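You operate a simulated robot arm through the tools that you are given. There is no shell and no other tool. Be economical: measure what you need, move in short steps, check, and stop when the job is done.

Carry out the task below with a simulated robot arm. There is one attempt and no reset: what you move stays moved.

TASK
Rub the dried ink off the slab with the yellow rag and wash.
Fine: open the wash box, wet the rag, put it back after and shut the lid.

It is judged by the outcome, as a careful person would: the job done as asked, and still so three seconds after it is handed in. It fails if anything else is knocked over, pushed out of place, dropped, spilled or broken.

THE ROBOT
A 6-joint arm with a two-finger parallel gripper, fixed in place. Base frame: the origin is at the foot of the arm, x ahead of it, y to its left, z up; the work surface is at about z = 0. Lengths are in m, angles in rad, forces in N, time in s.
With the tool pointing down near the work surface it reaches from about 0.16 to 0.42 m from the base axis. Its first joint turns from -1.152 to 1.152 rad. Payload 1.57 kg.
Tool frame: the origin (TCP) lies between the finger pads and is the grasp point; the fingertips stand 0.03 m ahead of it; z points along the fingers, y is the line along which they close. The gripper opens to 0.08 m. The fingers are 0.017 m wide and 0.012 m thick; the gripper's body (0.04 by 0.082 m) begins 0.08 m behind the TCP.
Orientation is told as [roll, pitch, yaw] about the base's x, y, z axes, in that order, counted from this pose: with the fingers straight down and closing along the base's y, the tool's x points along the base's -x, its y along +y and its z along -z.

THE INTERFACE
- The arm moves only by the tool drive_tool. Its argument "deltas" is one flat list of numbers, 6 for each row, row after row: the shift along the base's x, y, z in units of 200 mm (1.0 is 200 mm), then the turn, a rotation vector about the base's x, y, z in units of 180 degrees (1.0 is 180 degrees). In form: [x, y, z, ax, ay, az, x, y, z, ax, ay, az, ...]. A call has 1 to 20 rows; each row is the pose to reach, as a shift and turn from the pose commanded when the call began. "gripper" is the finger opening in m, from 0 to 0.08, set as the call begins (left out, the last holds). A call with a number of a shift or a turn outside -1 to 1 is refused whole. A row lasts 0.2 s, in which the tool goes at most 0.05 m and 0.15 rad; a call with a longer step from one row to the next is refused whole, and so is a gripper value outside its range. A pose out of reach is approached as far as the arm can. The call stops where the force on the tool passes 70 N (or 10 N more than at its start, if that is more) or the arm is blocked; 0.2 s more then pass. The fingers move at their own pace (about 0.153 m/s each) and stop on an object; they squeeze with about 21 N. The grip force told is the motor's: it shows also when the fingers shut on nothing. Time passes only in rows, and 0.2 s behind the last, so rows that repeat a pose let the fingers close. It gives the time, the measured TCP pose, the force on the tool (base axes), the opening and the grip force at its end, in the units of the frame above (readings bear some noise).
- Cameras (640 x 400 px; columns grow to the right, rows downward): "scene" is fixed at [0.0461, -0.3295, 0.4195]; the picture's right is [0.84, -0.55, 0.00], its down [-0.33, -0.51, -0.79] and it looks along [0.44, 0.66, -0.61] (base axes); focal length 241 px, centre (320, 200). "wrist" rides on the gripper at [-0.032, 0, -0.078] in the tool frame; the picture's right is [0.00, -1.00, 0.00], its down [0.97, 0.00, -0.24] and it looks along [0.24, 0.00, 0.97] (tool axes); focal length 218 px, centre (320, 200).
- snapshot(camera): a new picture of that camera. No time passes.
- locate(camera, pixels): for up to 12 pixels [column, row] of the newest picture of that camera ("zoom" is the newest enlarged one), the place [x, y, z] in the base frame of the surface seen there, good to about 0.003 m. No time passes.
- inspect(camera, box): a new picture of the part [left, top, right, bottom] of that camera's present view, enlarged. No time passes.
- hand_in(): hands the job in; it is judged then, once.

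Work in short steps. Measure before you move; look again where a grasp or a placing could have gone wrong, and mend it. You have 80 turns and 54 pictures in all, the two below and enlarged ones among them. Open the gripper and draw the arm clear of the work before you hand the job in, unless the task says otherwise; then end with one line.

The tools are called after "Emit:" as name(argument=value, ...) on one line, values as JSON. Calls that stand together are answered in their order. drive_tool: Moves the arm, as the interface text tells. Its arguments: {"type":"object","properties":{"deltas":{"type":"array"},"gripper":{"type":"number"}},"required":["deltas"]} The other tools are called the same way: snapshot (camera) takes a picture; locate (camera, pixels) gives the place of the surface under pixels of a picture; inspect (camera, box) takes an enlarged picture of a part of a camera's view; hand_in () hands the job in.

At the start:

```text
time: 0.0
position: [0.1866, -0.1331, 0.2664]
ee_rot: [0.0, -0.001, 0.0]
wrist_force: [0.2, -0.3, 0.6]
gripper_width: 0.0798
gripper_force: 0.0
```

scene: 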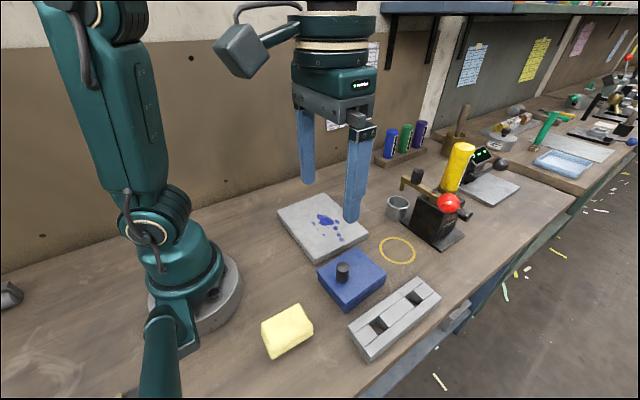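
wrist: 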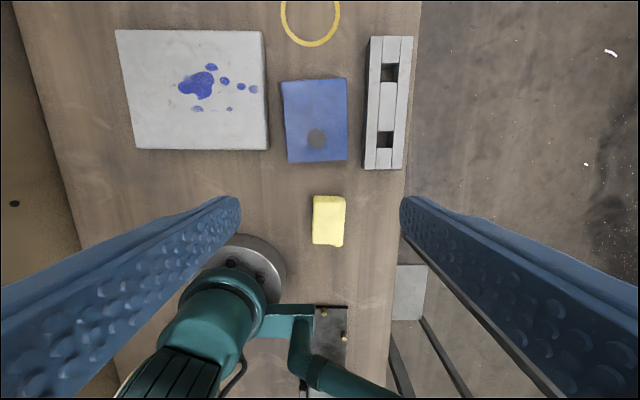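

The pictures show the slab with ink, a blue box with a knob (wash box), a yellow rag and a yellow ring. I'll zoom in and locate the key points.

Emit:
inspect(camera="scene", box=[240, 180, 480, 370])

Emit:
inspect(camera="wrist", box=[100, 0, 440, 260])

Emit:
locate(camera="wrist", pixels=[[116, 32], [262, 32], [268, 149], [136, 150], [282, 82], [346, 78], [347, 160], [289, 163], [317, 138], [314, 197], [345, 197], [342, 245]])

Emit:
locate(camera="scene", pixels=[[343, 266], [343, 275], [343, 285], [318, 265], [350, 310], [385, 276], [352, 249], [286, 330], [262, 328], [297, 306], [270, 358], [312, 325]])

```text
2.11 times, centred on (360, 275) of scene
```

zoom: 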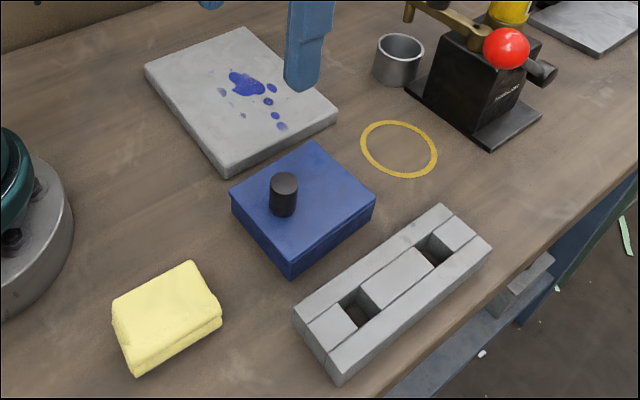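

```text
1.54 times, centred on (270, 130) of wrist
```

zoom: 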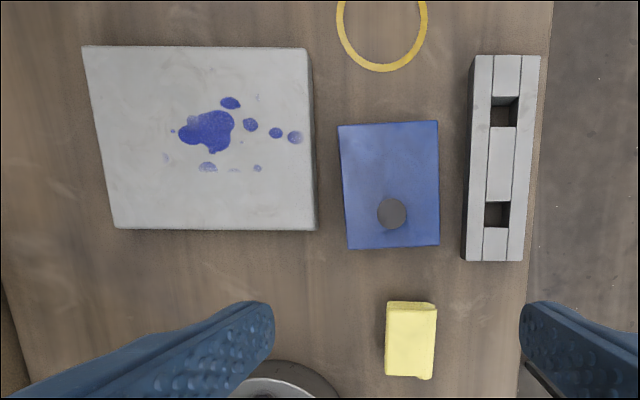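

```text
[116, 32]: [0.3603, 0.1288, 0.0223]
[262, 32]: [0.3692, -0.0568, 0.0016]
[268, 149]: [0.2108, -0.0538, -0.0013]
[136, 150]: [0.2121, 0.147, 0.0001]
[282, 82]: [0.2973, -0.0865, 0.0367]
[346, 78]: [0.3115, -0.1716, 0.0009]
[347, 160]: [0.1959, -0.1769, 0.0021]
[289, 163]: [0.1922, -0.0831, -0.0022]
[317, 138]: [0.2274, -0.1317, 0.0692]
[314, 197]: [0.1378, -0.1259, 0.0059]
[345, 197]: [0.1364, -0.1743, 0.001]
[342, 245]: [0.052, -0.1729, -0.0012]
```

```text
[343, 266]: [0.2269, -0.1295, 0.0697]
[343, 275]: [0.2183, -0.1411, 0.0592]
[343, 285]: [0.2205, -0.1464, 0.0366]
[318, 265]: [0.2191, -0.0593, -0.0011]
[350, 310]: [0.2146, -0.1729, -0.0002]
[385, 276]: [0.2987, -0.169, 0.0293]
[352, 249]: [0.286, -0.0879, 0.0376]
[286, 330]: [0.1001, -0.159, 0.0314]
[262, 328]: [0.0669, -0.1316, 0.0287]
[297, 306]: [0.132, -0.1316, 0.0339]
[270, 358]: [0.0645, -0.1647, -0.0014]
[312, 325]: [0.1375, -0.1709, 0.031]
```

The knob sits near the arm-side edge of the box, so the lid may be hinged at the far edge. I'll look closer for hinges or grooves.

Emit:
inspect(camera="scene", box=[310, 240, 400, 320])

Emit:
inspect(camera="wrist", box=[270, 60, 370, 180])

```text
5.00 times, centred on (355, 280) of scene
```

zoom: 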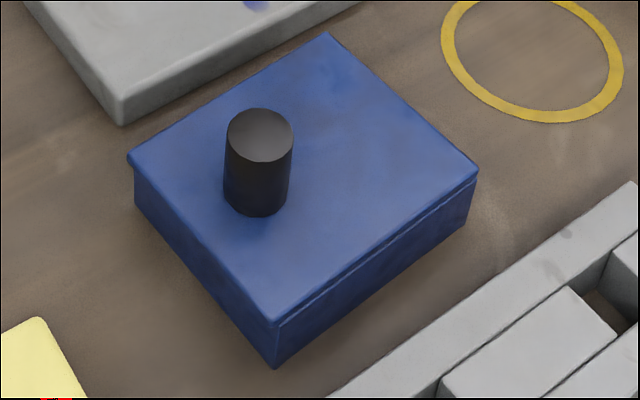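

```text
3.33 times, centred on (320, 120) of wrist
```

zoom: 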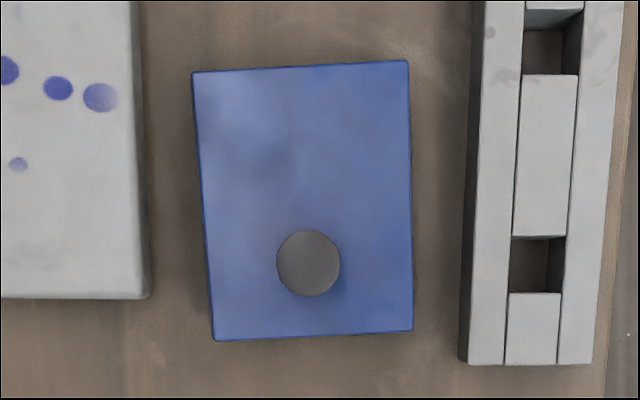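

No hinge hardware is visible. I'll move above the knob at about (0.227, -0.131, top 0.069) and check alignment from the wrist before going down.

Emit:
drive_tool(deltas=[0.1, 0.005, -0.15, 0, 0, 0, 0.202, 0.01, -0.35, 0, 0, 0, 0.202, 0.01, -0.55, 0, 0, 0, 0.202, 0.01, -0.7, 0, 0, 0, 0.202, 0.01, -0.7, 0, 0, 0], gripper=0.07)

Emit:
snapshot(camera="wrist")

```text
time: 1.2
position: [0.2289, -0.1312, 0.1252]
ee_rot: [-0.001, -0.001, 0.001]
wrist_force: [1.4, -0.8, 0.5]
gripper_width: 0.0701
gripper_force: 0.2
```

```text
47 pictures are left
```

wrist: 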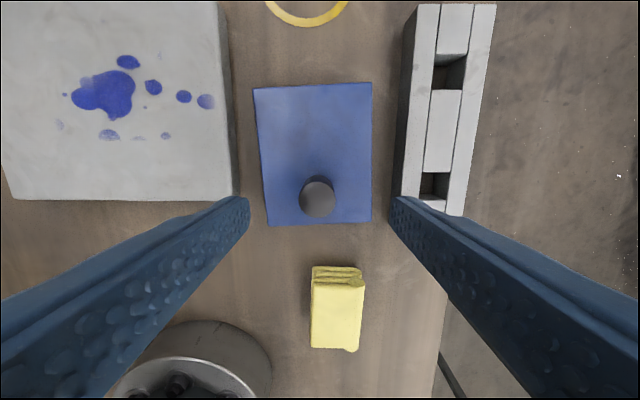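

The knob (318,198) is centred between the fingers. I'll measure the edges more exactly from here.

Emit:
locate(camera="wrist", pixels=[[318, 200], [318, 183], [258, 92], [369, 86], [369, 218], [272, 221], [313, 280], [340, 310], [315, 345], [356, 345], [362, 290], [105, 95]])

Emit:
drive_tool(deltas=[0, 0, -0.13, 0, 0, 0, 0, 0, -0.257, 0, 0, 0, 0, 0, -0.257, 0, 0, 0], gripper=0.05)

```text
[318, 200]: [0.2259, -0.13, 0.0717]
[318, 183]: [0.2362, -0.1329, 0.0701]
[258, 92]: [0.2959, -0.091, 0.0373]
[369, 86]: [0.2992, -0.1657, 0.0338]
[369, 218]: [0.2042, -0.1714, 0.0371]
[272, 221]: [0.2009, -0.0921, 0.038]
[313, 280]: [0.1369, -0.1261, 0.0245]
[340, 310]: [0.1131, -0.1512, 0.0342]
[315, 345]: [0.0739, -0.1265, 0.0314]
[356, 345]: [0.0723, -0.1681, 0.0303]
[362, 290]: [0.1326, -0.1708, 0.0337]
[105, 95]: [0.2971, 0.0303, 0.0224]
```

```text
time: 2.0
position: [0.2259, -0.131, 0.0736]
ee_rot: [0.0, 0.0, 0.0]
wrist_force: [0.5, 0.2, 0.4]
gripper_width: 0.0502
gripper_force: 0.0
```

In place around the knob; close the fingers, then lift slightly and watch the force.

Emit:
drive_tool(deltas=[0, 0, 0, 0, 0, 0, 0, 0, 0, 0, 0, 0, 0, 0, 0, 0, 0, 0], gripper=0.0)

Emit:
drive_tool(deltas=[0, 0, 0.02, 0, 0, 0, 0, 0, 0.04, 0, 0, 0, 0, 0, 0.06, 0, 0, 0])

Emit:
inspect(camera="scene", box=[290, 200, 430, 330])

```text
time: 2.8
position: [0.2255, -0.1324, 0.0747]
ee_rot: [-0.001, 0.002, 0.0]
wrist_force: [-0.6, 1.6, -0.2]
gripper_width: 0.0235
gripper_force: 21.1
```

```text
time: 3.6
position: [0.2263, -0.1323, 0.088]
ee_rot: [0.001, -0.001, 0.001]
wrist_force: [-0.4, -1.5, -4.1]
gripper_width: 0.0228
gripper_force: 20.0
```

```text
3.08 times, centred on (360, 265) of scene
```

zoom: 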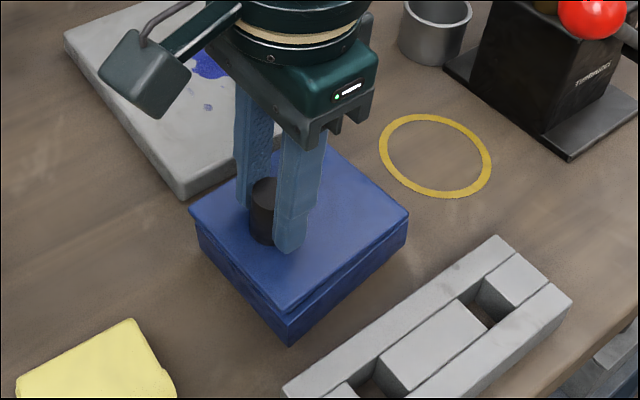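

The near edge of the lid has risen and the seam looks wedge-shaped. I'll look closely to tell hinge from loose lid.

Emit:
inspect(camera="scene", box=[325, 245, 395, 315])

Emit:
drive_tool(deltas=[0.002, 0, 0.03, 0, 0, 0, 0.005, 0, 0.06, 0, 0, 0])

Emit:
inspect(camera="scene", box=[325, 235, 405, 315])

```text
5.71 times, centred on (360, 280) of scene
```

zoom: 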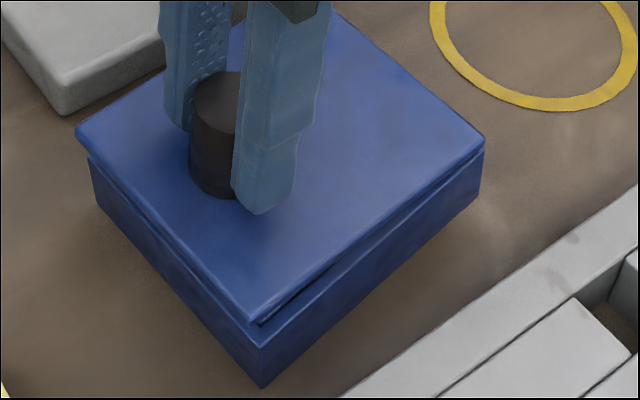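

```text
time: 4.2
position: [0.2271, -0.1314, 0.1]
ee_rot: [0.0, 0.0, -0.001]
wrist_force: [-0.9, -1.3, -4.1]
gripper_width: 0.0228
gripper_force: 21.4
```

```text
5.00 times, centred on (365, 275) of scene
```

zoom: 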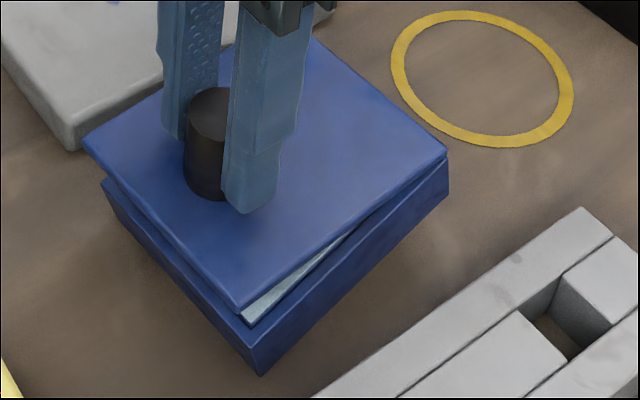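

The lid is hinged at the far edge (x≈0.30). I'll measure the lid's present angle and the knob to plan the arc.

Emit:
locate(camera="zoom", pixels=[[240, 305], [86, 140], [444, 158], [212, 95], [212, 110], [205, 190], [262, 360], [300, 290], [300, 240]])

Emit:
snapshot(camera="wrist")

```text
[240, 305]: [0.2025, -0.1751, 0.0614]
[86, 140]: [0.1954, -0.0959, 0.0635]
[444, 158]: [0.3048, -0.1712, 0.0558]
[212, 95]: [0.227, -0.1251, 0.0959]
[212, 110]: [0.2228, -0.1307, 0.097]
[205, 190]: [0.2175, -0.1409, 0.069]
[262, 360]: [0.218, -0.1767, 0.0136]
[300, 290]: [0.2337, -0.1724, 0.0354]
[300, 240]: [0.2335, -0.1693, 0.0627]
```

```text
43 pictures are left
```

wrist: 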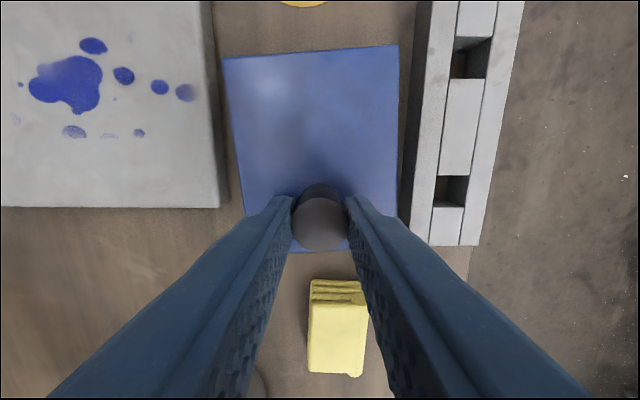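

The far lid edge has also risen (z 0.056 against 0.061 near), so the lid is loose and lifts straight off. I'll lift it clear and measure the free space around the ring for parking it.

Emit:
drive_tool(deltas=[0, 0, 0.15, 0, 0, 0, 0, 0, 0.3, 0, 0, 0, 0, 0, 0.3, 0, 0, 0])

Emit:
snapshot(camera="scene")

Emit:
locate(camera="scene", pixels=[[379, 250], [415, 248], [398, 237], [398, 264], [397, 222], [387, 208], [410, 229], [442, 250], [465, 237], [350, 356], [441, 298], [420, 278]])

```text
time: 5.0
position: [0.23, -0.1333, 0.1617]
ee_rot: [0.0, 0.002, 0.001]
wrist_force: [-0.4, 0.3, -0.3]
gripper_width: 0.0
gripper_force: 21.1
```

```text
42 pictures are left
```

scene: 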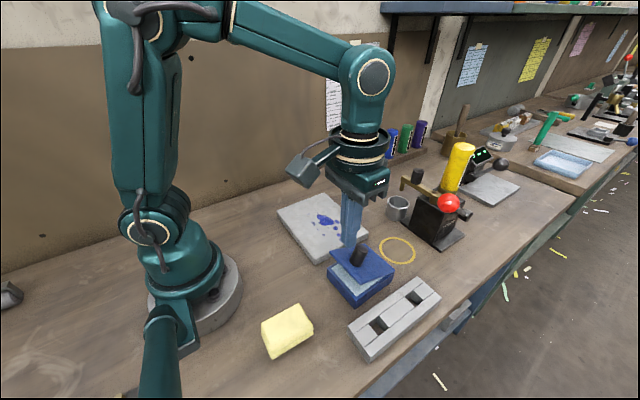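

```text
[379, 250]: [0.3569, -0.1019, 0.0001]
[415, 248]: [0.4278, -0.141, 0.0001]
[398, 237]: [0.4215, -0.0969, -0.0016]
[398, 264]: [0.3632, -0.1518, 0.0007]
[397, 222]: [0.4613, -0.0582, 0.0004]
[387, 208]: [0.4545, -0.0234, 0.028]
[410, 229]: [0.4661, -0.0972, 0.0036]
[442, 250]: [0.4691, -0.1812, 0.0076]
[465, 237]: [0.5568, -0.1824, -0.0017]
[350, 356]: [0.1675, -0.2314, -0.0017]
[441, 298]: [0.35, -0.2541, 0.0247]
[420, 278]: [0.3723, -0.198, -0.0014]
```

The knob slipped out and the lid dropped back somewhat askew. I'll look closely.

Emit:
inspect(camera="scene", box=[310, 230, 410, 320])

Emit:
inspect(camera="wrist", box=[220, 40, 420, 260])

```text
4.44 times, centred on (360, 275) of scene
```

zoom: 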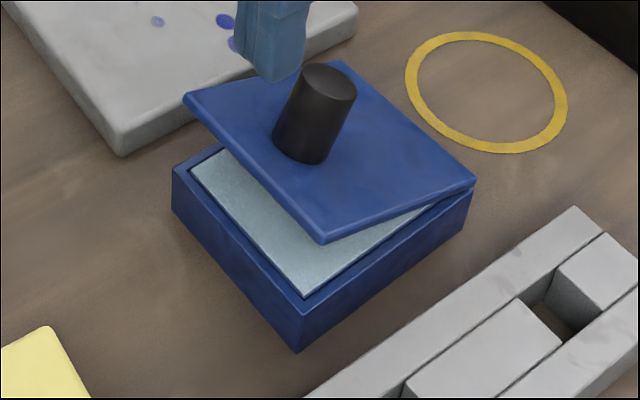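

```text
1.82 times, centred on (320, 150) of wrist
```

zoom: 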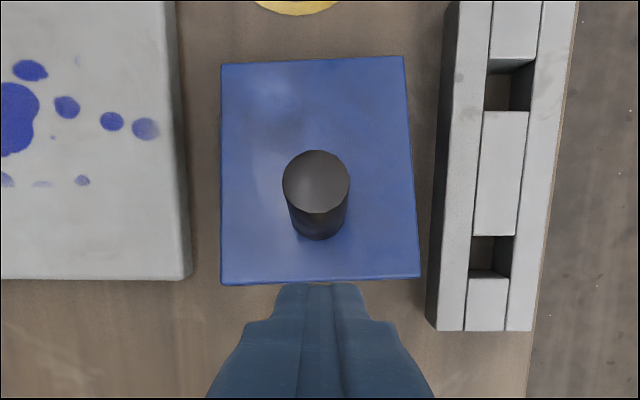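

It is hinged after all, with enough friction to stay at about 30°, and a wet pad lies inside. Measuring the lid's points now.

Emit:
locate(camera="zoom", pixels=[[225, 75], [400, 70], [415, 270], [225, 275], [316, 185], [316, 200]])

Emit:
inspect(camera="scene", box=[310, 230, 410, 320])

Emit:
locate(camera="zoom", pixels=[[324, 237], [188, 98], [470, 182], [320, 80], [230, 200], [300, 270], [298, 310], [175, 170]])

```text
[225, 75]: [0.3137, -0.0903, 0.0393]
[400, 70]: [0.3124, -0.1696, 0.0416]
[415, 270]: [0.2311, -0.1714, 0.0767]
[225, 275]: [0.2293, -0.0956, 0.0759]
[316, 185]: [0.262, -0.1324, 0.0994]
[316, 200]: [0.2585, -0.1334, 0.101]
```

```text
4.44 times, centred on (360, 275) of scene
```

zoom: 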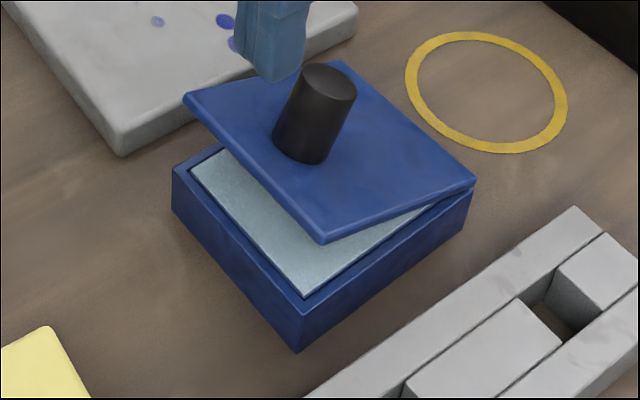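

```text
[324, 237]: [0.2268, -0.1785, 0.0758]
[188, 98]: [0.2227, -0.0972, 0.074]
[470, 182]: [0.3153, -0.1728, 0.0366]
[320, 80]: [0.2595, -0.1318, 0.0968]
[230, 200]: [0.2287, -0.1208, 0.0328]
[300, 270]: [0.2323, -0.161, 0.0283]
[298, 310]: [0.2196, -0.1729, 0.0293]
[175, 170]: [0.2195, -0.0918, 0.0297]
```

The hinge is at about (0.3135, z 0.040), with the lid at ~0.41 rad. My straight lift also dragged the box about 1.4 cm in +x, which I'll put right at the end. Next I tilt the tool to match the lid and approach the knob along its axis.

Emit:
drive_tool(deltas=[0.1, 0, 0.05, 0, 0.0435, 0, 0.2, -0.004, 0.05, 0, 0.087, 0, 0.27, -0.006, 0.0, 0, 0.1305, 0, 0.27, -0.006, -0.062, 0, 0.1305, 0, 0.27, -0.006, -0.062, 0, 0.1305, 0], gripper=0.06)

Emit:
snapshot(camera="wrist")

```text
time: 6.2
position: [0.283, -0.1326, 0.1478]
ee_rot: [0.0, 0.411, 0.0]
wrist_force: [0.2, 0.9, 0.0]
gripper_width: 0.0599
gripper_force: 0.1
```

```text
38 pictures are left
```

wrist: 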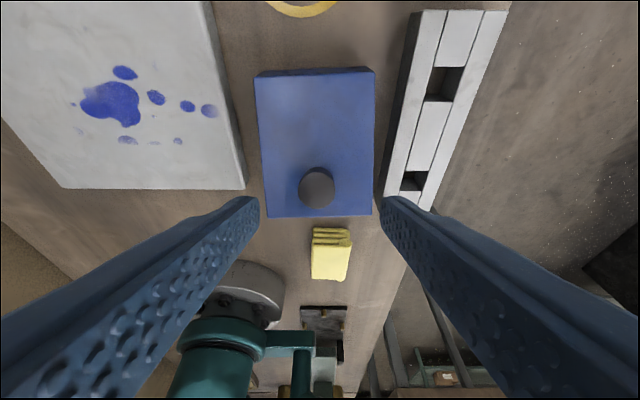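

The knob appears at row 187 rather than the expected 200, so I'm about 7 mm off along the lid. I'll check with locate.

Emit:
locate(camera="wrist", pixels=[[317, 187], [317, 175], [317, 198], [260, 82], [370, 76], [370, 210], [272, 212]])

```text
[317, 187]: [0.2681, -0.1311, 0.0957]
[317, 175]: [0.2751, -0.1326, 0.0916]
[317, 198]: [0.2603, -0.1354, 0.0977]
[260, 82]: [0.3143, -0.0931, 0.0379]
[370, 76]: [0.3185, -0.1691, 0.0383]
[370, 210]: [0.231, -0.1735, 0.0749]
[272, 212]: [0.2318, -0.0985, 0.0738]
```

Knob top centre is about (0.267, -0.1325, 0.0955). I'll correct sideways, descend along the axis, and close.

Emit:
drive_tool(deltas=[0.032, 0.002, -0.014, 0, 0, 0, -0.02, 0.002, -0.128, 0, 0, 0, -0.07, 0.002, -0.2425, 0, 0, 0, -0.07, 0.002, -0.2425, 0, 0, 0])

Emit:
drive_tool(deltas=[0, 0, 0, 0, 0, 0, 0, 0, 0, 0, 0, 0, 0, 0, 0, 0, 0, 0], gripper=0.0)

Emit:
inspect(camera="scene", box=[290, 200, 430, 320])

```text
time: 7.2
position: [0.2696, -0.1315, 0.0994]
ee_rot: [0.0, 0.41, 0.0]
wrist_force: [0.5, -0.6, 0.5]
gripper_width: 0.0603
gripper_force: 0.3
```

```text
time: 8.0
position: [0.2693, -0.1307, 0.1003]
ee_rot: [0.001, 0.41, 0.001]
wrist_force: [-0.9, -1.0, -0.2]
gripper_width: 0.023
gripper_force: 21.1
```

```text
3.33 times, centred on (360, 260) of scene
```

zoom: 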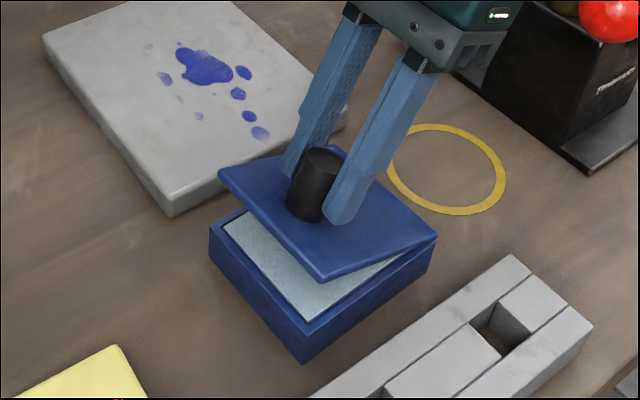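

Good grip on the knob. Now I rotate the tool together with the lid about the hinge (0.3155, 0.037).

Emit:
drive_tool(deltas=[0.0415, 0, 0.0285, 0, 0.0414, 0, 0.0865, 0, 0.051, 0, 0.0828, 0, 0.134, 0, 0.0675, 0, 0.1241, 0, 0.183, 0, 0.0775, 0, 0.1655, 0])

Emit:
inspect(camera="scene", box=[290, 180, 450, 320])

```text
time: 9.0
position: [0.204, -0.1077, 0.1179]
ee_rot: [0.0, 0.931, 0.003]
wrist_force: [1.2, -0.5, -3.2]
gripper_width: 0.023
gripper_force: 21.4
out of reach, approached as far as the arm can: row 2, 3, 4
```

```text
2.86 times, centred on (370, 250) of scene
```

zoom: 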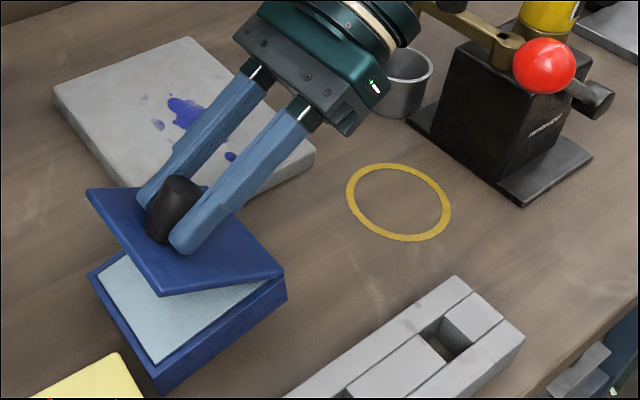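

The tilt was out of reach there, so the arm drew back and dragged the box to about x 0.24. I'll make a tiny tilt-back to find which pose the command is counted from before going on.

Emit:
drive_tool(deltas=[0, 0, 0, 0, -0.01, 0])

Emit:
snapshot(camera="scene")

```text
time: 9.4
position: [0.2051, -0.1092, 0.1176]
ee_rot: [0.001, 0.899, 0.0]
wrist_force: [-0.6, 1.4, -4.5]
gripper_width: 0.0231
gripper_force: 21.4
```

```text
35 pictures are left
```

scene: 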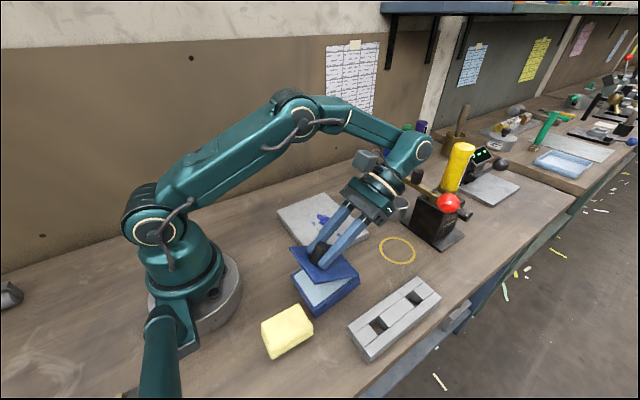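

The command now counts from the actual pose, and nothing else has been touched. Measure the box, lid and clearances.

Emit:
inspect(camera="scene", box=[270, 220, 380, 330])

Emit:
locate(camera="scene", pixels=[[318, 283], [290, 249], [358, 277], [294, 279], [321, 305], [319, 317], [357, 287], [300, 310], [290, 305], [310, 320], [300, 284], [323, 296]])

```text
3.64 times, centred on (325, 275) of scene
```

zoom: 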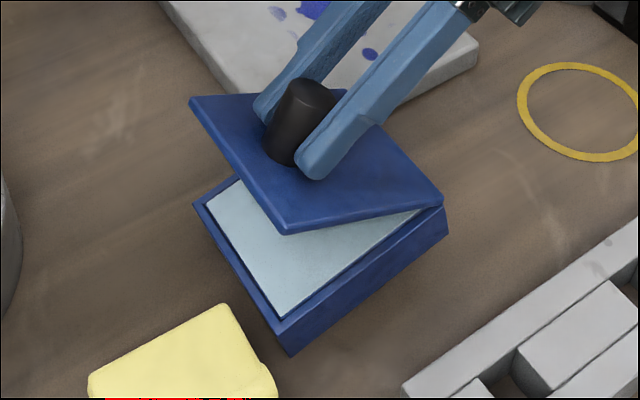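

```text
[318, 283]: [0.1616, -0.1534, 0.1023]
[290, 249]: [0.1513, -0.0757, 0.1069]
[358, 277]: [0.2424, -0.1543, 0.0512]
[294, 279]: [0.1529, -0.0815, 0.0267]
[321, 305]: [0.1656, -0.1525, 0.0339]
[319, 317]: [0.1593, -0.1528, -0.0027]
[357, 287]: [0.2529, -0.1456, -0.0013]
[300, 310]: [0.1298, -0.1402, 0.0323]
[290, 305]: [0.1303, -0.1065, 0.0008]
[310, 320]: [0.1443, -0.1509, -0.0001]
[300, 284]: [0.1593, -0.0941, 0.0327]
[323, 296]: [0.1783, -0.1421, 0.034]
```

The far edge of the box is hanging roughly 1 cm up. I'll lower it back onto the bench while untilting the tool (0.9→0.55 rad) about the knob, which stays in reach.

Emit:
drive_tool(deltas=[-0.008, 0, -0.006, 0, -0.037, 0, -0.016, 0, -0.012, 0, -0.074, 0, -0.024, 0, -0.0185, 0, -0.111, 0, -0.024, 0, -0.0285, 0, -0.111, 0])

Emit:
inspect(camera="scene", box=[270, 220, 380, 330])

Emit:
locate(camera="zoom", pixels=[[287, 230], [192, 100], [438, 200], [288, 350], [440, 236], [300, 85]])

```text
time: 10.4
position: [0.2012, -0.1126, 0.1133]
ee_rot: [0.0, 0.546, 0.002]
wrist_force: [2.5, 1.2, 0.0]
gripper_width: 0.023
gripper_force: 21.3
```

```text
3.64 times, centred on (325, 275) of scene
```

zoom: 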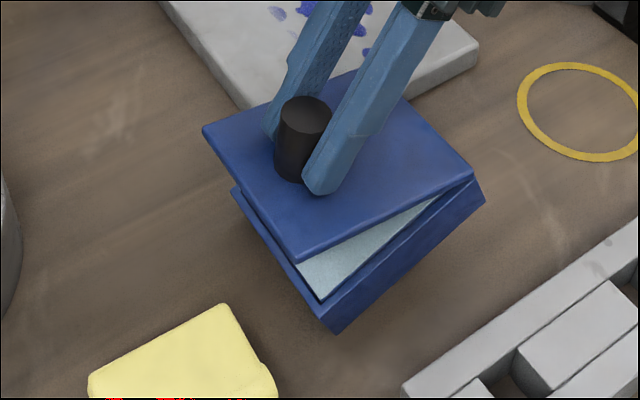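

```text
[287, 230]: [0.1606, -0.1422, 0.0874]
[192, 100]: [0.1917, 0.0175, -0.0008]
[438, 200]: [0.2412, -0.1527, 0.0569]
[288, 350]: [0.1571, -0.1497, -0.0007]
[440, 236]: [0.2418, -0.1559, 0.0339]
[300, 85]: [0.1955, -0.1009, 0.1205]
```

Emit:
locate(camera="zoom", pixels=[[332, 328], [482, 202], [470, 178], [300, 258], [208, 130], [320, 300], [236, 192], [400, 270], [300, 100]])

Emit:
snapshot(camera="wrist")

```text
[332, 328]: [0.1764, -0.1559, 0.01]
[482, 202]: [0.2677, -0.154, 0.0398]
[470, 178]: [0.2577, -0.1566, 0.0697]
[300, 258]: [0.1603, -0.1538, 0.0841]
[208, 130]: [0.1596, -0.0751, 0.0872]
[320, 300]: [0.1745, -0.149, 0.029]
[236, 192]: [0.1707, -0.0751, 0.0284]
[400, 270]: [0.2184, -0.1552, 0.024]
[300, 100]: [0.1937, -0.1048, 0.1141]
```

```text
32 pictures are left
```

wrist: 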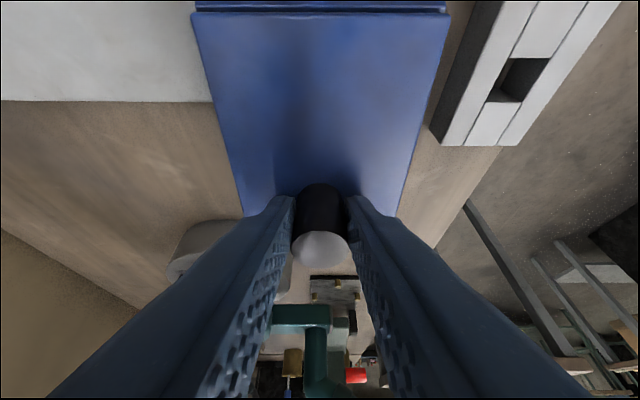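

The stiff hinge makes the box follow the tool: its far end is now about 3.5 cm up, near edge on the bench. I'll tilt back to 0.9 rad to lay it down, a bit lower than before.

Emit:
drive_tool(deltas=[0.01, 0, 0.009, 0, 0.037, 0, 0.02, 0, 0.012, 0, 0.074, 0, 0.03, 0, 0.013, 0, 0.111, 0, 0.035, 0, 0.0, 0, 0.117, 0])

Emit:
inspect(camera="scene", box=[270, 220, 380, 330])

```text
time: 11.4
position: [0.2074, -0.1122, 0.1147]
ee_rot: [-0.001, 0.918, 0.0]
wrist_force: [1.2, 0.3, -3.7]
gripper_width: 0.0231
gripper_force: 21.2
```

```text
3.64 times, centred on (325, 275) of scene
```

zoom: 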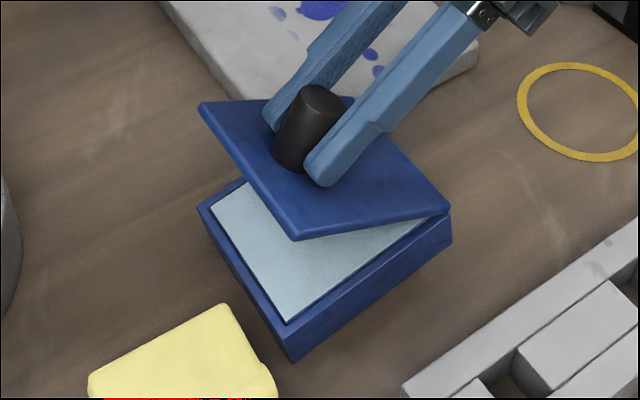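

Emit:
locate(camera="zoom", pixels=[[290, 356], [448, 238], [447, 213], [296, 236], [203, 105], [290, 325], [202, 212], [292, 366], [454, 246]])

```text
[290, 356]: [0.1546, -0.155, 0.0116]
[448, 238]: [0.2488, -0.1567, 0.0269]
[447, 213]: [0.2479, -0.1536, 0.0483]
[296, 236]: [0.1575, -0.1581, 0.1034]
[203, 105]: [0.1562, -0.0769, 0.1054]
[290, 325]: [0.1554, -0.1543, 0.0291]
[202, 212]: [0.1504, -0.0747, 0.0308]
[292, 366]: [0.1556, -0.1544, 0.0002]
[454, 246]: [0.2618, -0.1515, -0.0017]
```

Far rim is still about 1 cm high. Lower another 8 mm, rolling slightly about the near edge.

Emit:
drive_tool(deltas=[0.0, 0, -0.02, 0, 0, 0, 0.0, 0, -0.04, 0, 0, 0])

Emit:
inspect(camera="scene", box=[270, 220, 380, 330])

Emit:
locate(camera="zoom", pixels=[[290, 356], [448, 238], [447, 213], [296, 236], [203, 105], [290, 325], [202, 212], [292, 366], [454, 246]])

```text
time: 12.0
position: [0.2081, -0.1116, 0.1064]
ee_rot: [0.0, 0.919, -0.001]
wrist_force: [1.2, -0.1, -3.3]
gripper_width: 0.0232
gripper_force: 21.0
```

```text
3.64 times, centred on (325, 275) of scene
```

zoom: 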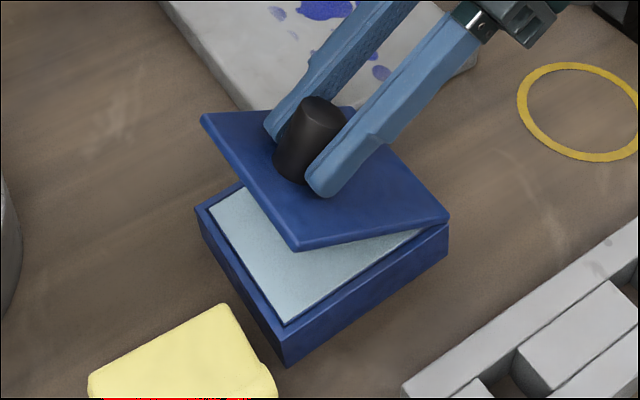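

```text
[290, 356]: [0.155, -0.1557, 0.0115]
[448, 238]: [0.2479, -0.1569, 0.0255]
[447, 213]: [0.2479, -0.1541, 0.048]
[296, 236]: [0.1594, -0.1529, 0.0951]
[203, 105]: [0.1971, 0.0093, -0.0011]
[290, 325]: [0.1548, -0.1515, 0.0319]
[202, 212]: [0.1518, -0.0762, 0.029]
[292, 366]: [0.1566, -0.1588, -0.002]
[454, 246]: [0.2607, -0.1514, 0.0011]
```

The box now stands flat and the lid holds at ~0.55 rad. I'll release, go up, untilt to vertical, then regrasp the knob so the tilt range can open the lid further.

Emit:
drive_tool(deltas=[0, 0, 0, 0, 0, 0, 0, 0, 0, 0, 0, 0], gripper=0.06)

Emit:
drive_tool(deltas=[0, 0, 0.15, 0, 0, 0, 0, 0, 0.3, 0, -0.0418, 0, 0, 0, 0.35, 0, -0.0836, 0, 0, 0, 0.35, 0, -0.1254, 0, 0, 0, 0.35, 0, -0.1672, 0, 0, 0, 0.35, 0, -0.209, 0, 0, 0, 0.35, 0, -0.251, 0, 0, 0, 0.35, 0, -0.2925, 0, 0, 0, 0.35, 0, -0.2925, 0])

Emit:
snapshot(camera="wrist")

Emit:
inspect(camera="scene", box=[270, 220, 380, 330])

```text
time: 12.6
position: [0.2081, -0.1123, 0.1064]
ee_rot: [0.0, 0.918, -0.001]
wrist_force: [-0.2, -0.4, 0.3]
gripper_width: 0.0602
gripper_force: 0.0
```

```text
time: 14.6
position: [0.2079, -0.1124, 0.1752]
ee_rot: [0.0, -0.004, -0.001]
wrist_force: [-0.6, -0.1, -0.8]
gripper_width: 0.0598
gripper_force: 0.0
out of reach, approached as far as the arm can: row 1, 2
```

```text
29 pictures are left
```

wrist: 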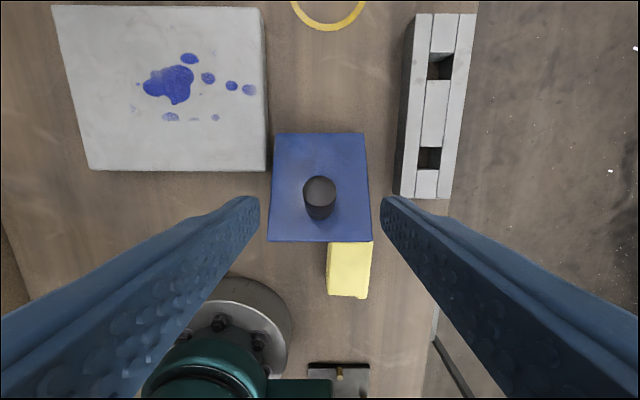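

```text
3.64 times, centred on (325, 275) of scene
```

zoom: 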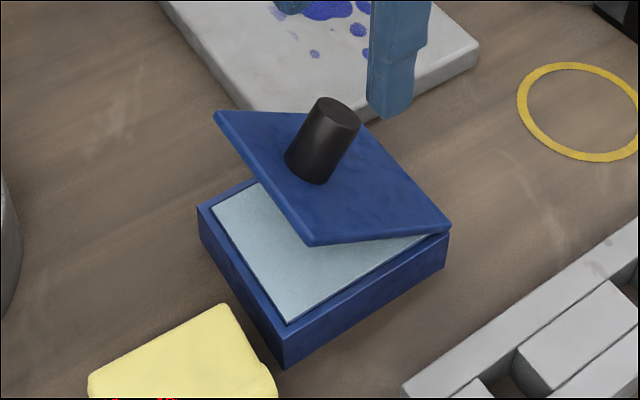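

Released cleanly; the lid is holding. Measure it.

Emit:
locate(camera="wrist", pixels=[[320, 188], [320, 180], [320, 196], [279, 138], [361, 137], [368, 236], [274, 236], [320, 214]])

Emit:
locate(camera="zoom", pixels=[[308, 242], [218, 115], [446, 225], [285, 335], [202, 210], [448, 240]])

```text
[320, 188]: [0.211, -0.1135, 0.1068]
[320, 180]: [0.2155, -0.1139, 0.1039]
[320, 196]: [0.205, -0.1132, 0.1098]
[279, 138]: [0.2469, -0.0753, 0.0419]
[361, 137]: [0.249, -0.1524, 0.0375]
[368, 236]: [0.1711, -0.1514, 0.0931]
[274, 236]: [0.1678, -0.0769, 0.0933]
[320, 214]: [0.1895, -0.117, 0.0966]
```

```text
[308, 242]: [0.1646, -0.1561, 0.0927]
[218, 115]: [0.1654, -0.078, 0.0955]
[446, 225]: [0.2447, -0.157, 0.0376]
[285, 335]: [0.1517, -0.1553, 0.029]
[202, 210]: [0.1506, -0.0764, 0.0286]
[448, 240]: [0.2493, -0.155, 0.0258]
```

Lid angle ~0.61 rad, knob centre about (0.2005, -0.1135, 0.0935). I grasp with the tool vertical, then rotate 0.52 rad about the hinge (0.249, 0.038).

Emit:
drive_tool(deltas=[-0.025, -0.005, -0.15, 0, 0, 0, -0.025, -0.005, -0.3125, 0, 0, 0, -0.025, -0.005, -0.3125, 0, 0, 0])

Emit:
drive_tool(deltas=[0, 0, 0, 0, 0, 0, 0, 0, 0, 0, 0, 0, 0, 0, 0, 0, 0, 0], gripper=0.0)

Emit:
drive_tool(deltas=[0.024, 0, 0.014, 0, 0.0207, 0, 0.051, 0, 0.027, 0, 0.0414, 0, 0.077, 0, 0.037, 0, 0.062, 0, 0.1045, 0, 0.0465, 0, 0.0828, 0])

Emit:
inspect(camera="scene", box=[270, 220, 380, 330])

```text
time: 15.4
position: [0.2028, -0.1109, 0.1131]
ee_rot: [0.001, -0.002, 0.0]
wrist_force: [-0.1, 0.2, -0.2]
gripper_width: 0.0599
gripper_force: 0.2
```

```text
time: 16.2
position: [0.2029, -0.1113, 0.1136]
ee_rot: [0.0, -0.003, 0.001]
wrist_force: [1.2, -2.3, -0.4]
gripper_width: 0.0231
gripper_force: 21.1
```

```text
time: 17.2
position: [0.2248, -0.1111, 0.1207]
ee_rot: [-0.001, 0.259, 0.0]
wrist_force: [1.7, -2.1, 10.9]
gripper_width: 0.0231
gripper_force: 20.5
```

```text
3.64 times, centred on (325, 275) of scene
```

zoom: 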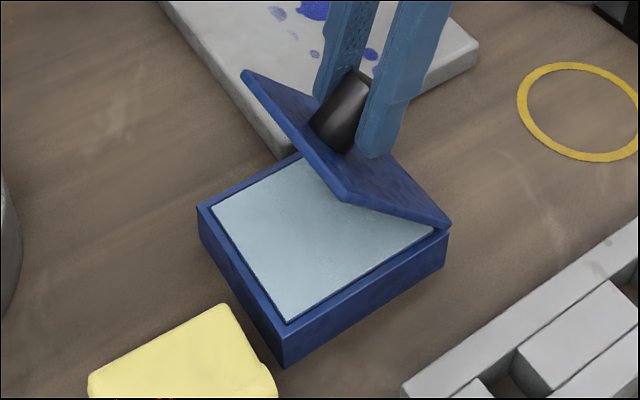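

Opening well, box unmoved. A 10.9 N upward reaction shows I'm pressing down a bit, so I continue the arc slightly higher.

Emit:
drive_tool(deltas=[0.028, 0, 0.014, 0, 0.0207, 0, 0.0565, 0, 0.022, 0, 0.0414, 0, 0.085, 0, 0.027, 0, 0.062, 0, 0.1135, 0, 0.03, 0, 0.0828, 0])

Emit:
inspect(camera="scene", box=[270, 220, 380, 330])

```text
time: 18.2
position: [0.2461, -0.1138, 0.1282]
ee_rot: [0.001, 0.52, 0.001]
wrist_force: [-0.1, 1.4, -0.2]
gripper_width: 0.0231
gripper_force: 21.1
```

```text
3.64 times, centred on (325, 275) of scene
```

zoom: 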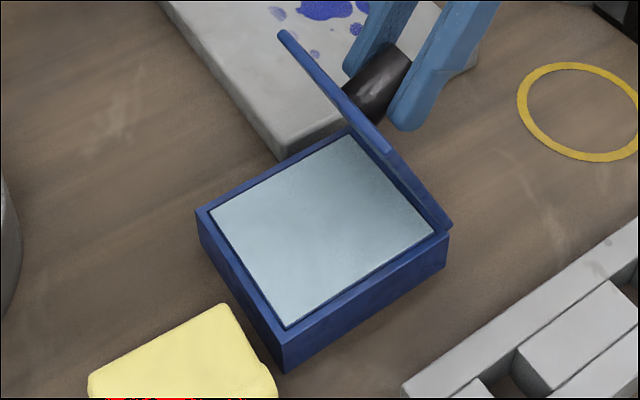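

The lid is at about 65°. Release, rise, untilt, and then push its underside in +x with closed fingers to bring it past upright.

Emit:
drive_tool(deltas=[0, 0, 0, 0, 0, 0, 0, 0, 0, 0, 0, 0], gripper=0.06)

Emit:
drive_tool(deltas=[0, 0, 0.1, 0, -0.02, 0, 0, 0, 0.25, 0, -0.06, 0, -0.1, 0, 0.35, 0, -0.1, 0, -0.2, 0, 0.35, 0, -0.14, 0, -0.3, 0, 0.35, 0, -0.1655, 0, -0.3575, 0, 0.35, 0, -0.1655, 0, -0.3575, 0, 0.35, 0, -0.1655, 0])

Emit:
drive_tool(deltas=[0, 0, -0.2, 0, 0, 0, 0, 0, -0.4, 0, 0, 0, 0, 0, -0.4, 0, 0, 0], gripper=0.0)

Emit:
inspect(camera="scene", box=[260, 200, 400, 330])

```text
time: 18.8
position: [0.2455, -0.1139, 0.1283]
ee_rot: [-0.001, 0.52, 0.001]
wrist_force: [-0.4, -0.4, 0.3]
gripper_width: 0.0601
gripper_force: 0.0
```

```text
time: 20.4
position: [0.1738, -0.1127, 0.1976]
ee_rot: [-0.001, -0.004, -0.001]
wrist_force: [0.0, -0.8, 0.4]
gripper_width: 0.0602
gripper_force: 0.0
```

```text
time: 21.2
position: [0.1724, -0.1131, 0.1151]
ee_rot: [0.0, -0.001, 0.0]
wrist_force: [0.6, 0.9, -0.7]
gripper_width: 0.0
gripper_force: 21.7
```

```text
3.08 times, centred on (330, 265) of scene
```

zoom: 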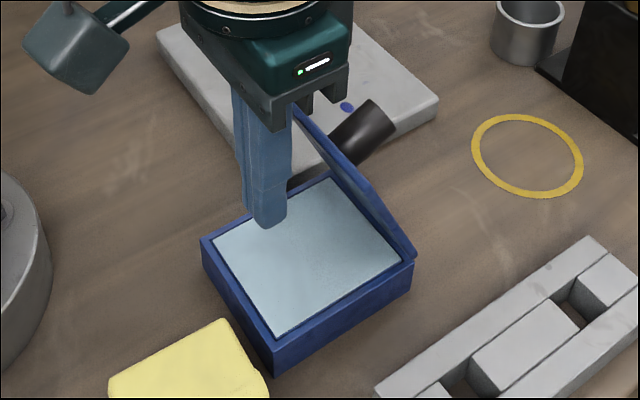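

Fingers are in front of the lid's underside. Push slowly in +x.

Emit:
drive_tool(deltas=[0.1, 0, 0, 0, 0, 0, 0.2, 0, 0, 0, 0, 0, 0.25, 0, 0, 0, 0, 0, 0.3, 0, 0, 0, 0, 0, 0.35, 0, 0, 0, 0, 0, 0.4, 0, 0, 0, 0, 0])

Emit:
inspect(camera="scene", box=[260, 200, 400, 330])

```text
time: 22.6
position: [0.2561, -0.1127, 0.1189]
ee_rot: [-0.001, 0.002, 0.0]
wrist_force: [-4.1, -0.2, 1.9]
gripper_width: 0.0
gripper_force: 21.1
```

```text
3.08 times, centred on (330, 265) of scene
```

zoom: 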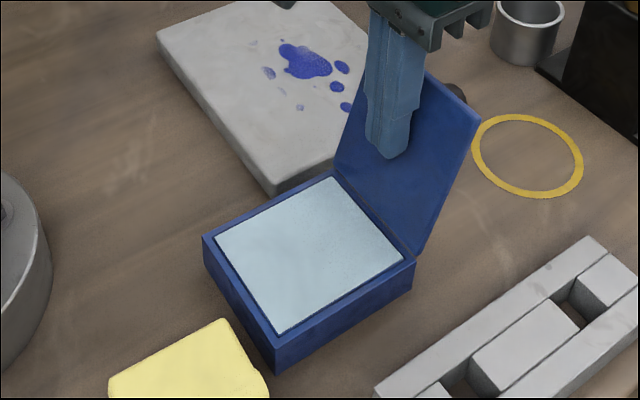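

The lid is past upright and stands by itself. Back off, rise, and go above the rag (centre about 0.104, -0.1485).

Emit:
drive_tool(deltas=[-0.2, 0, 0, 0, 0, 0, -0.35, 0, 0.1, 0, 0, 0, -0.5, -0.05, 0.2, 0, 0, 0, -0.65, -0.1, 0.2, 0, 0, 0, -0.75, -0.18, 0.1, 0, 0, 0, -0.75, -0.18, 0.02, 0, 0, 0, -0.75, -0.18, 0.02, 0, 0, 0], gripper=0.075)

Emit:
snapshot(camera="wrist")

Emit:
snapshot(camera="scene")

```text
time: 24.2
position: [0.1053, -0.1486, 0.1237]
ee_rot: [0.0, -0.001, 0.002]
wrist_force: [-0.4, 0.2, 0.3]
gripper_width: 0.0748
gripper_force: 0.1
```

```text
23 pictures are left
```

wrist: 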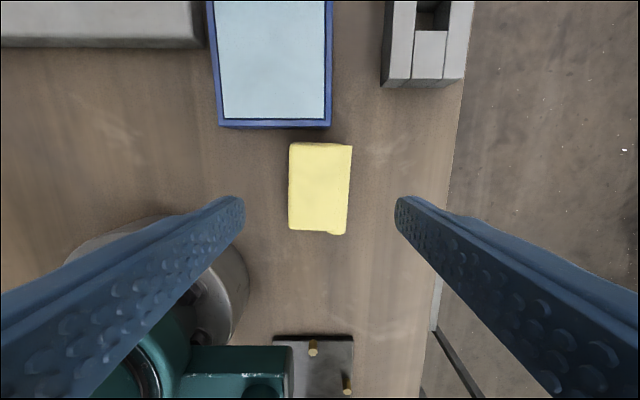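

```text
22 pictures are left
```

scene: 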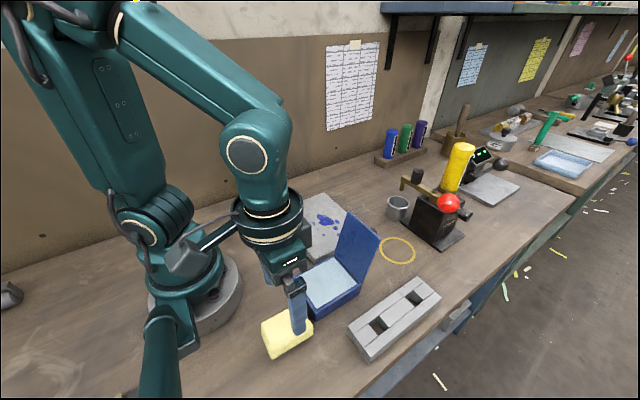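

Rag is centred (col 320). Descend to TCP z ≈0.044 and grip.

Emit:
locate(camera="wrist", pixels=[[293, 148], [348, 148], [345, 228], [291, 226], [320, 188], [224, 118], [325, 118], [322, 10], [219, 10]])

Emit:
drive_tool(deltas=[0, 0, -0.2, 0, 0, 0, 0, 0, -0.39, 0, 0, 0, 0, 0, -0.39, 0, 0, 0])

Emit:
drive_tool(deltas=[0, 0, 0, 0, 0, 0, 0, 0, 0, 0, 0, 0, 0, 0, 0, 0, 0, 0], gripper=0.0)

```text
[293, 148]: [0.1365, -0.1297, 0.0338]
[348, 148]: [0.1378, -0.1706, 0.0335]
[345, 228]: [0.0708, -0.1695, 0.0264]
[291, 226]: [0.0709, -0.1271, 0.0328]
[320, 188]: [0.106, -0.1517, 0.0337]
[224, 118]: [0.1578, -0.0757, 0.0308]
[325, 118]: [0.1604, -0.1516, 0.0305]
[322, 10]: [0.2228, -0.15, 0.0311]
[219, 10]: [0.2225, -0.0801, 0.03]
```

```text
time: 25.0
position: [0.1046, -0.1478, 0.0455]
ee_rot: [0.0, -0.002, -0.001]
wrist_force: [-0.3, 0.6, 0.4]
gripper_width: 0.075
gripper_force: 0.0
```

```text
time: 25.8
position: [0.1049, -0.148, 0.0461]
ee_rot: [-0.003, -0.001, 0.0]
wrist_force: [-0.1, 0.6, -0.1]
gripper_width: 0.0494
gripper_force: 21.3
```

Gripped (0.049 m). Lift, carry over the pad (centre ≈0.198, -0.1135, z 0.031), and press down gently to wet it.

Emit:
drive_tool(deltas=[0, 0, 0.2, 0, 0, 0, 0, 0, 0.4, 0, 0, 0, 0.2, 0.08, 0.45, 0, 0, 0, 0.4, 0.175, 0.45, 0, 0, 0, 0.465, 0.175, 0.4, 0, 0, 0, 0.465, 0.175, 0.3, 0, 0, 0])

Emit:
inspect(camera="scene", box=[250, 190, 400, 330])

```text
time: 27.2
position: [0.1967, -0.1139, 0.1053]
ee_rot: [0.0, -0.003, -0.001]
wrist_force: [0.0, 0.4, -1.2]
gripper_width: 0.0494
gripper_force: 20.8
```

```text
2.86 times, centred on (325, 260) of scene
```

zoom: 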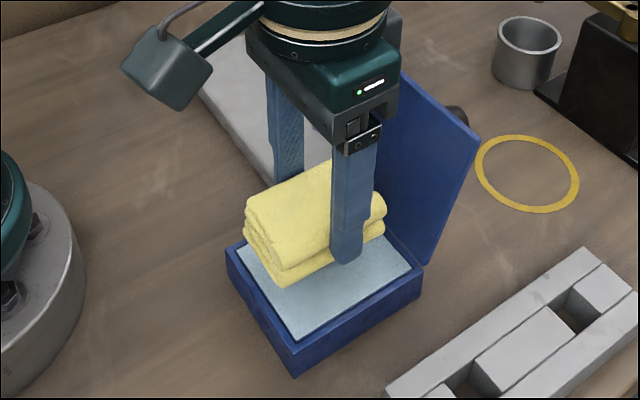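

Emit:
drive_tool(deltas=[0, 0, -0.08, 0, 0, 0, 0, 0, -0.12, 0, 0, 0, 0, 0, -0.14, 0, 0, 0, 0, 0, -0.15, 0, 0, 0, 0, 0, -0.16, 0, 0, 0, 0, 0, -0.16, 0, 0, 0, 0, 0, -0.16, 0, 0, 0, 0, 0, -0.16, 0, 0, 0])

Emit:
inspect(camera="scene", box=[250, 190, 400, 330])

```text
time: 29.0
position: [0.1988, -0.1141, 0.0727]
ee_rot: [-0.002, -0.003, 0.001]
wrist_force: [-0.6, -0.8, 25.8]
gripper_width: 0.0493
gripper_force: 21.3
```

```text
2.86 times, centred on (325, 260) of scene
```

zoom: 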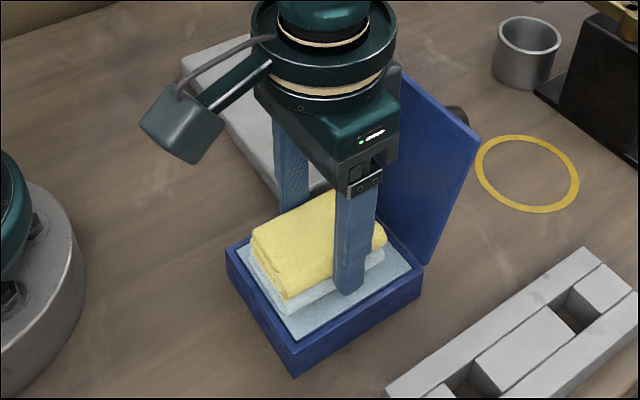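

The rag's lower side has turned bluish — wet. Lift it out and move it to the left, above the near part of the slab.

Emit:
drive_tool(deltas=[0, 0, 0.2, 0, 0, 0, 0, 0, 0.4, 0, 0, 0, 0, 0.2, 0.45, 0, 0, 0, 0, 0.4, 0.45, 0, 0, 0, 0, 0.6, 0.45, 0, 0, 0, 0, 0.6, 0.45, 0, 0, 0])

Emit:
snapshot(camera="wrist")

Emit:
snapshot(camera="scene")

```text
time: 30.4
position: [0.1956, 0.0084, 0.1619]
ee_rot: [0.001, -0.003, 0.001]
wrist_force: [-0.5, -0.2, -0.3]
gripper_width: 0.0492
gripper_force: 21.2
```

```text
19 pictures are left
```

wrist: 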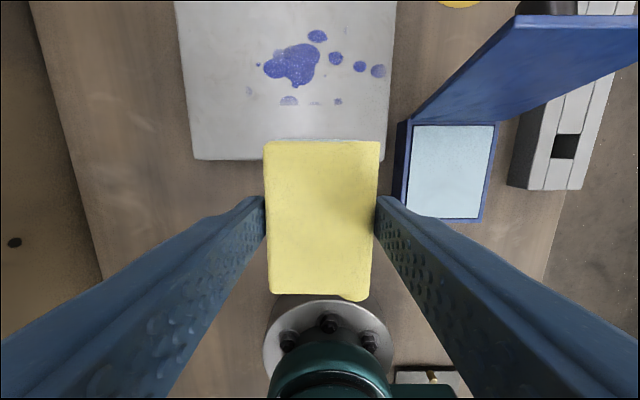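

```text
18 pictures are left
```

scene: 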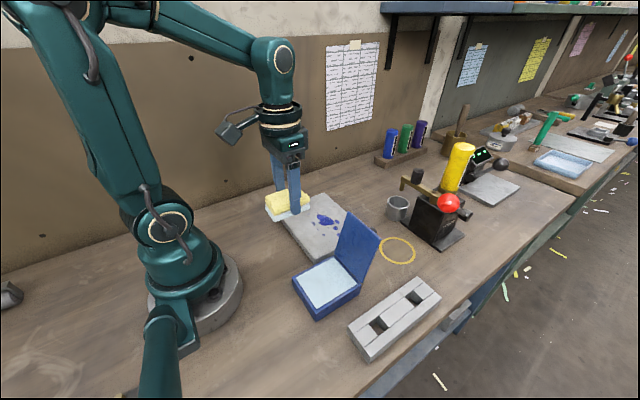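

Emit:
locate(camera="wrist", pixels=[[257, 65], [317, 30], [385, 71], [289, 104], [338, 101], [248, 91], [295, 62], [195, 158], [388, 130], [182, 10], [394, 10], [360, 66]])

Emit:
inspect(camera="wrist", box=[170, 0, 400, 150])

```text
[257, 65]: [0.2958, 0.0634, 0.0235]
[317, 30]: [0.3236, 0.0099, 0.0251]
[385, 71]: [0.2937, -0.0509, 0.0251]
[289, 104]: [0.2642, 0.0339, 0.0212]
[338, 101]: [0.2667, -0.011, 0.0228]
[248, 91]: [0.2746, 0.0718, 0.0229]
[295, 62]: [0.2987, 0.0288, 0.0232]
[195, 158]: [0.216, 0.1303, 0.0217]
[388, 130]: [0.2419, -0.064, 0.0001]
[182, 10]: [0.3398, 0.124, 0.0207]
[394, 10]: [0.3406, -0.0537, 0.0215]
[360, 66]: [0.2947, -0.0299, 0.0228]
```

```text
2.67 times, centred on (285, 75) of wrist
```

zoom: 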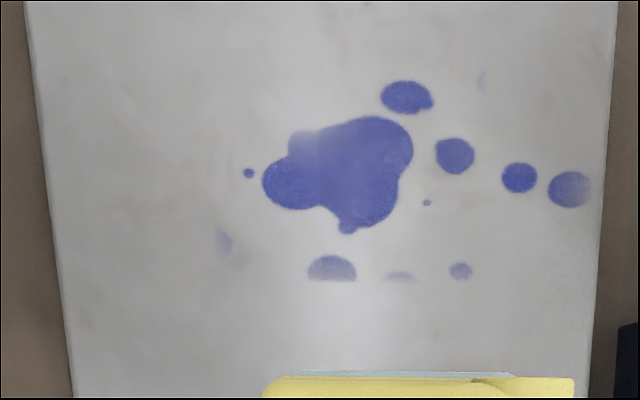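

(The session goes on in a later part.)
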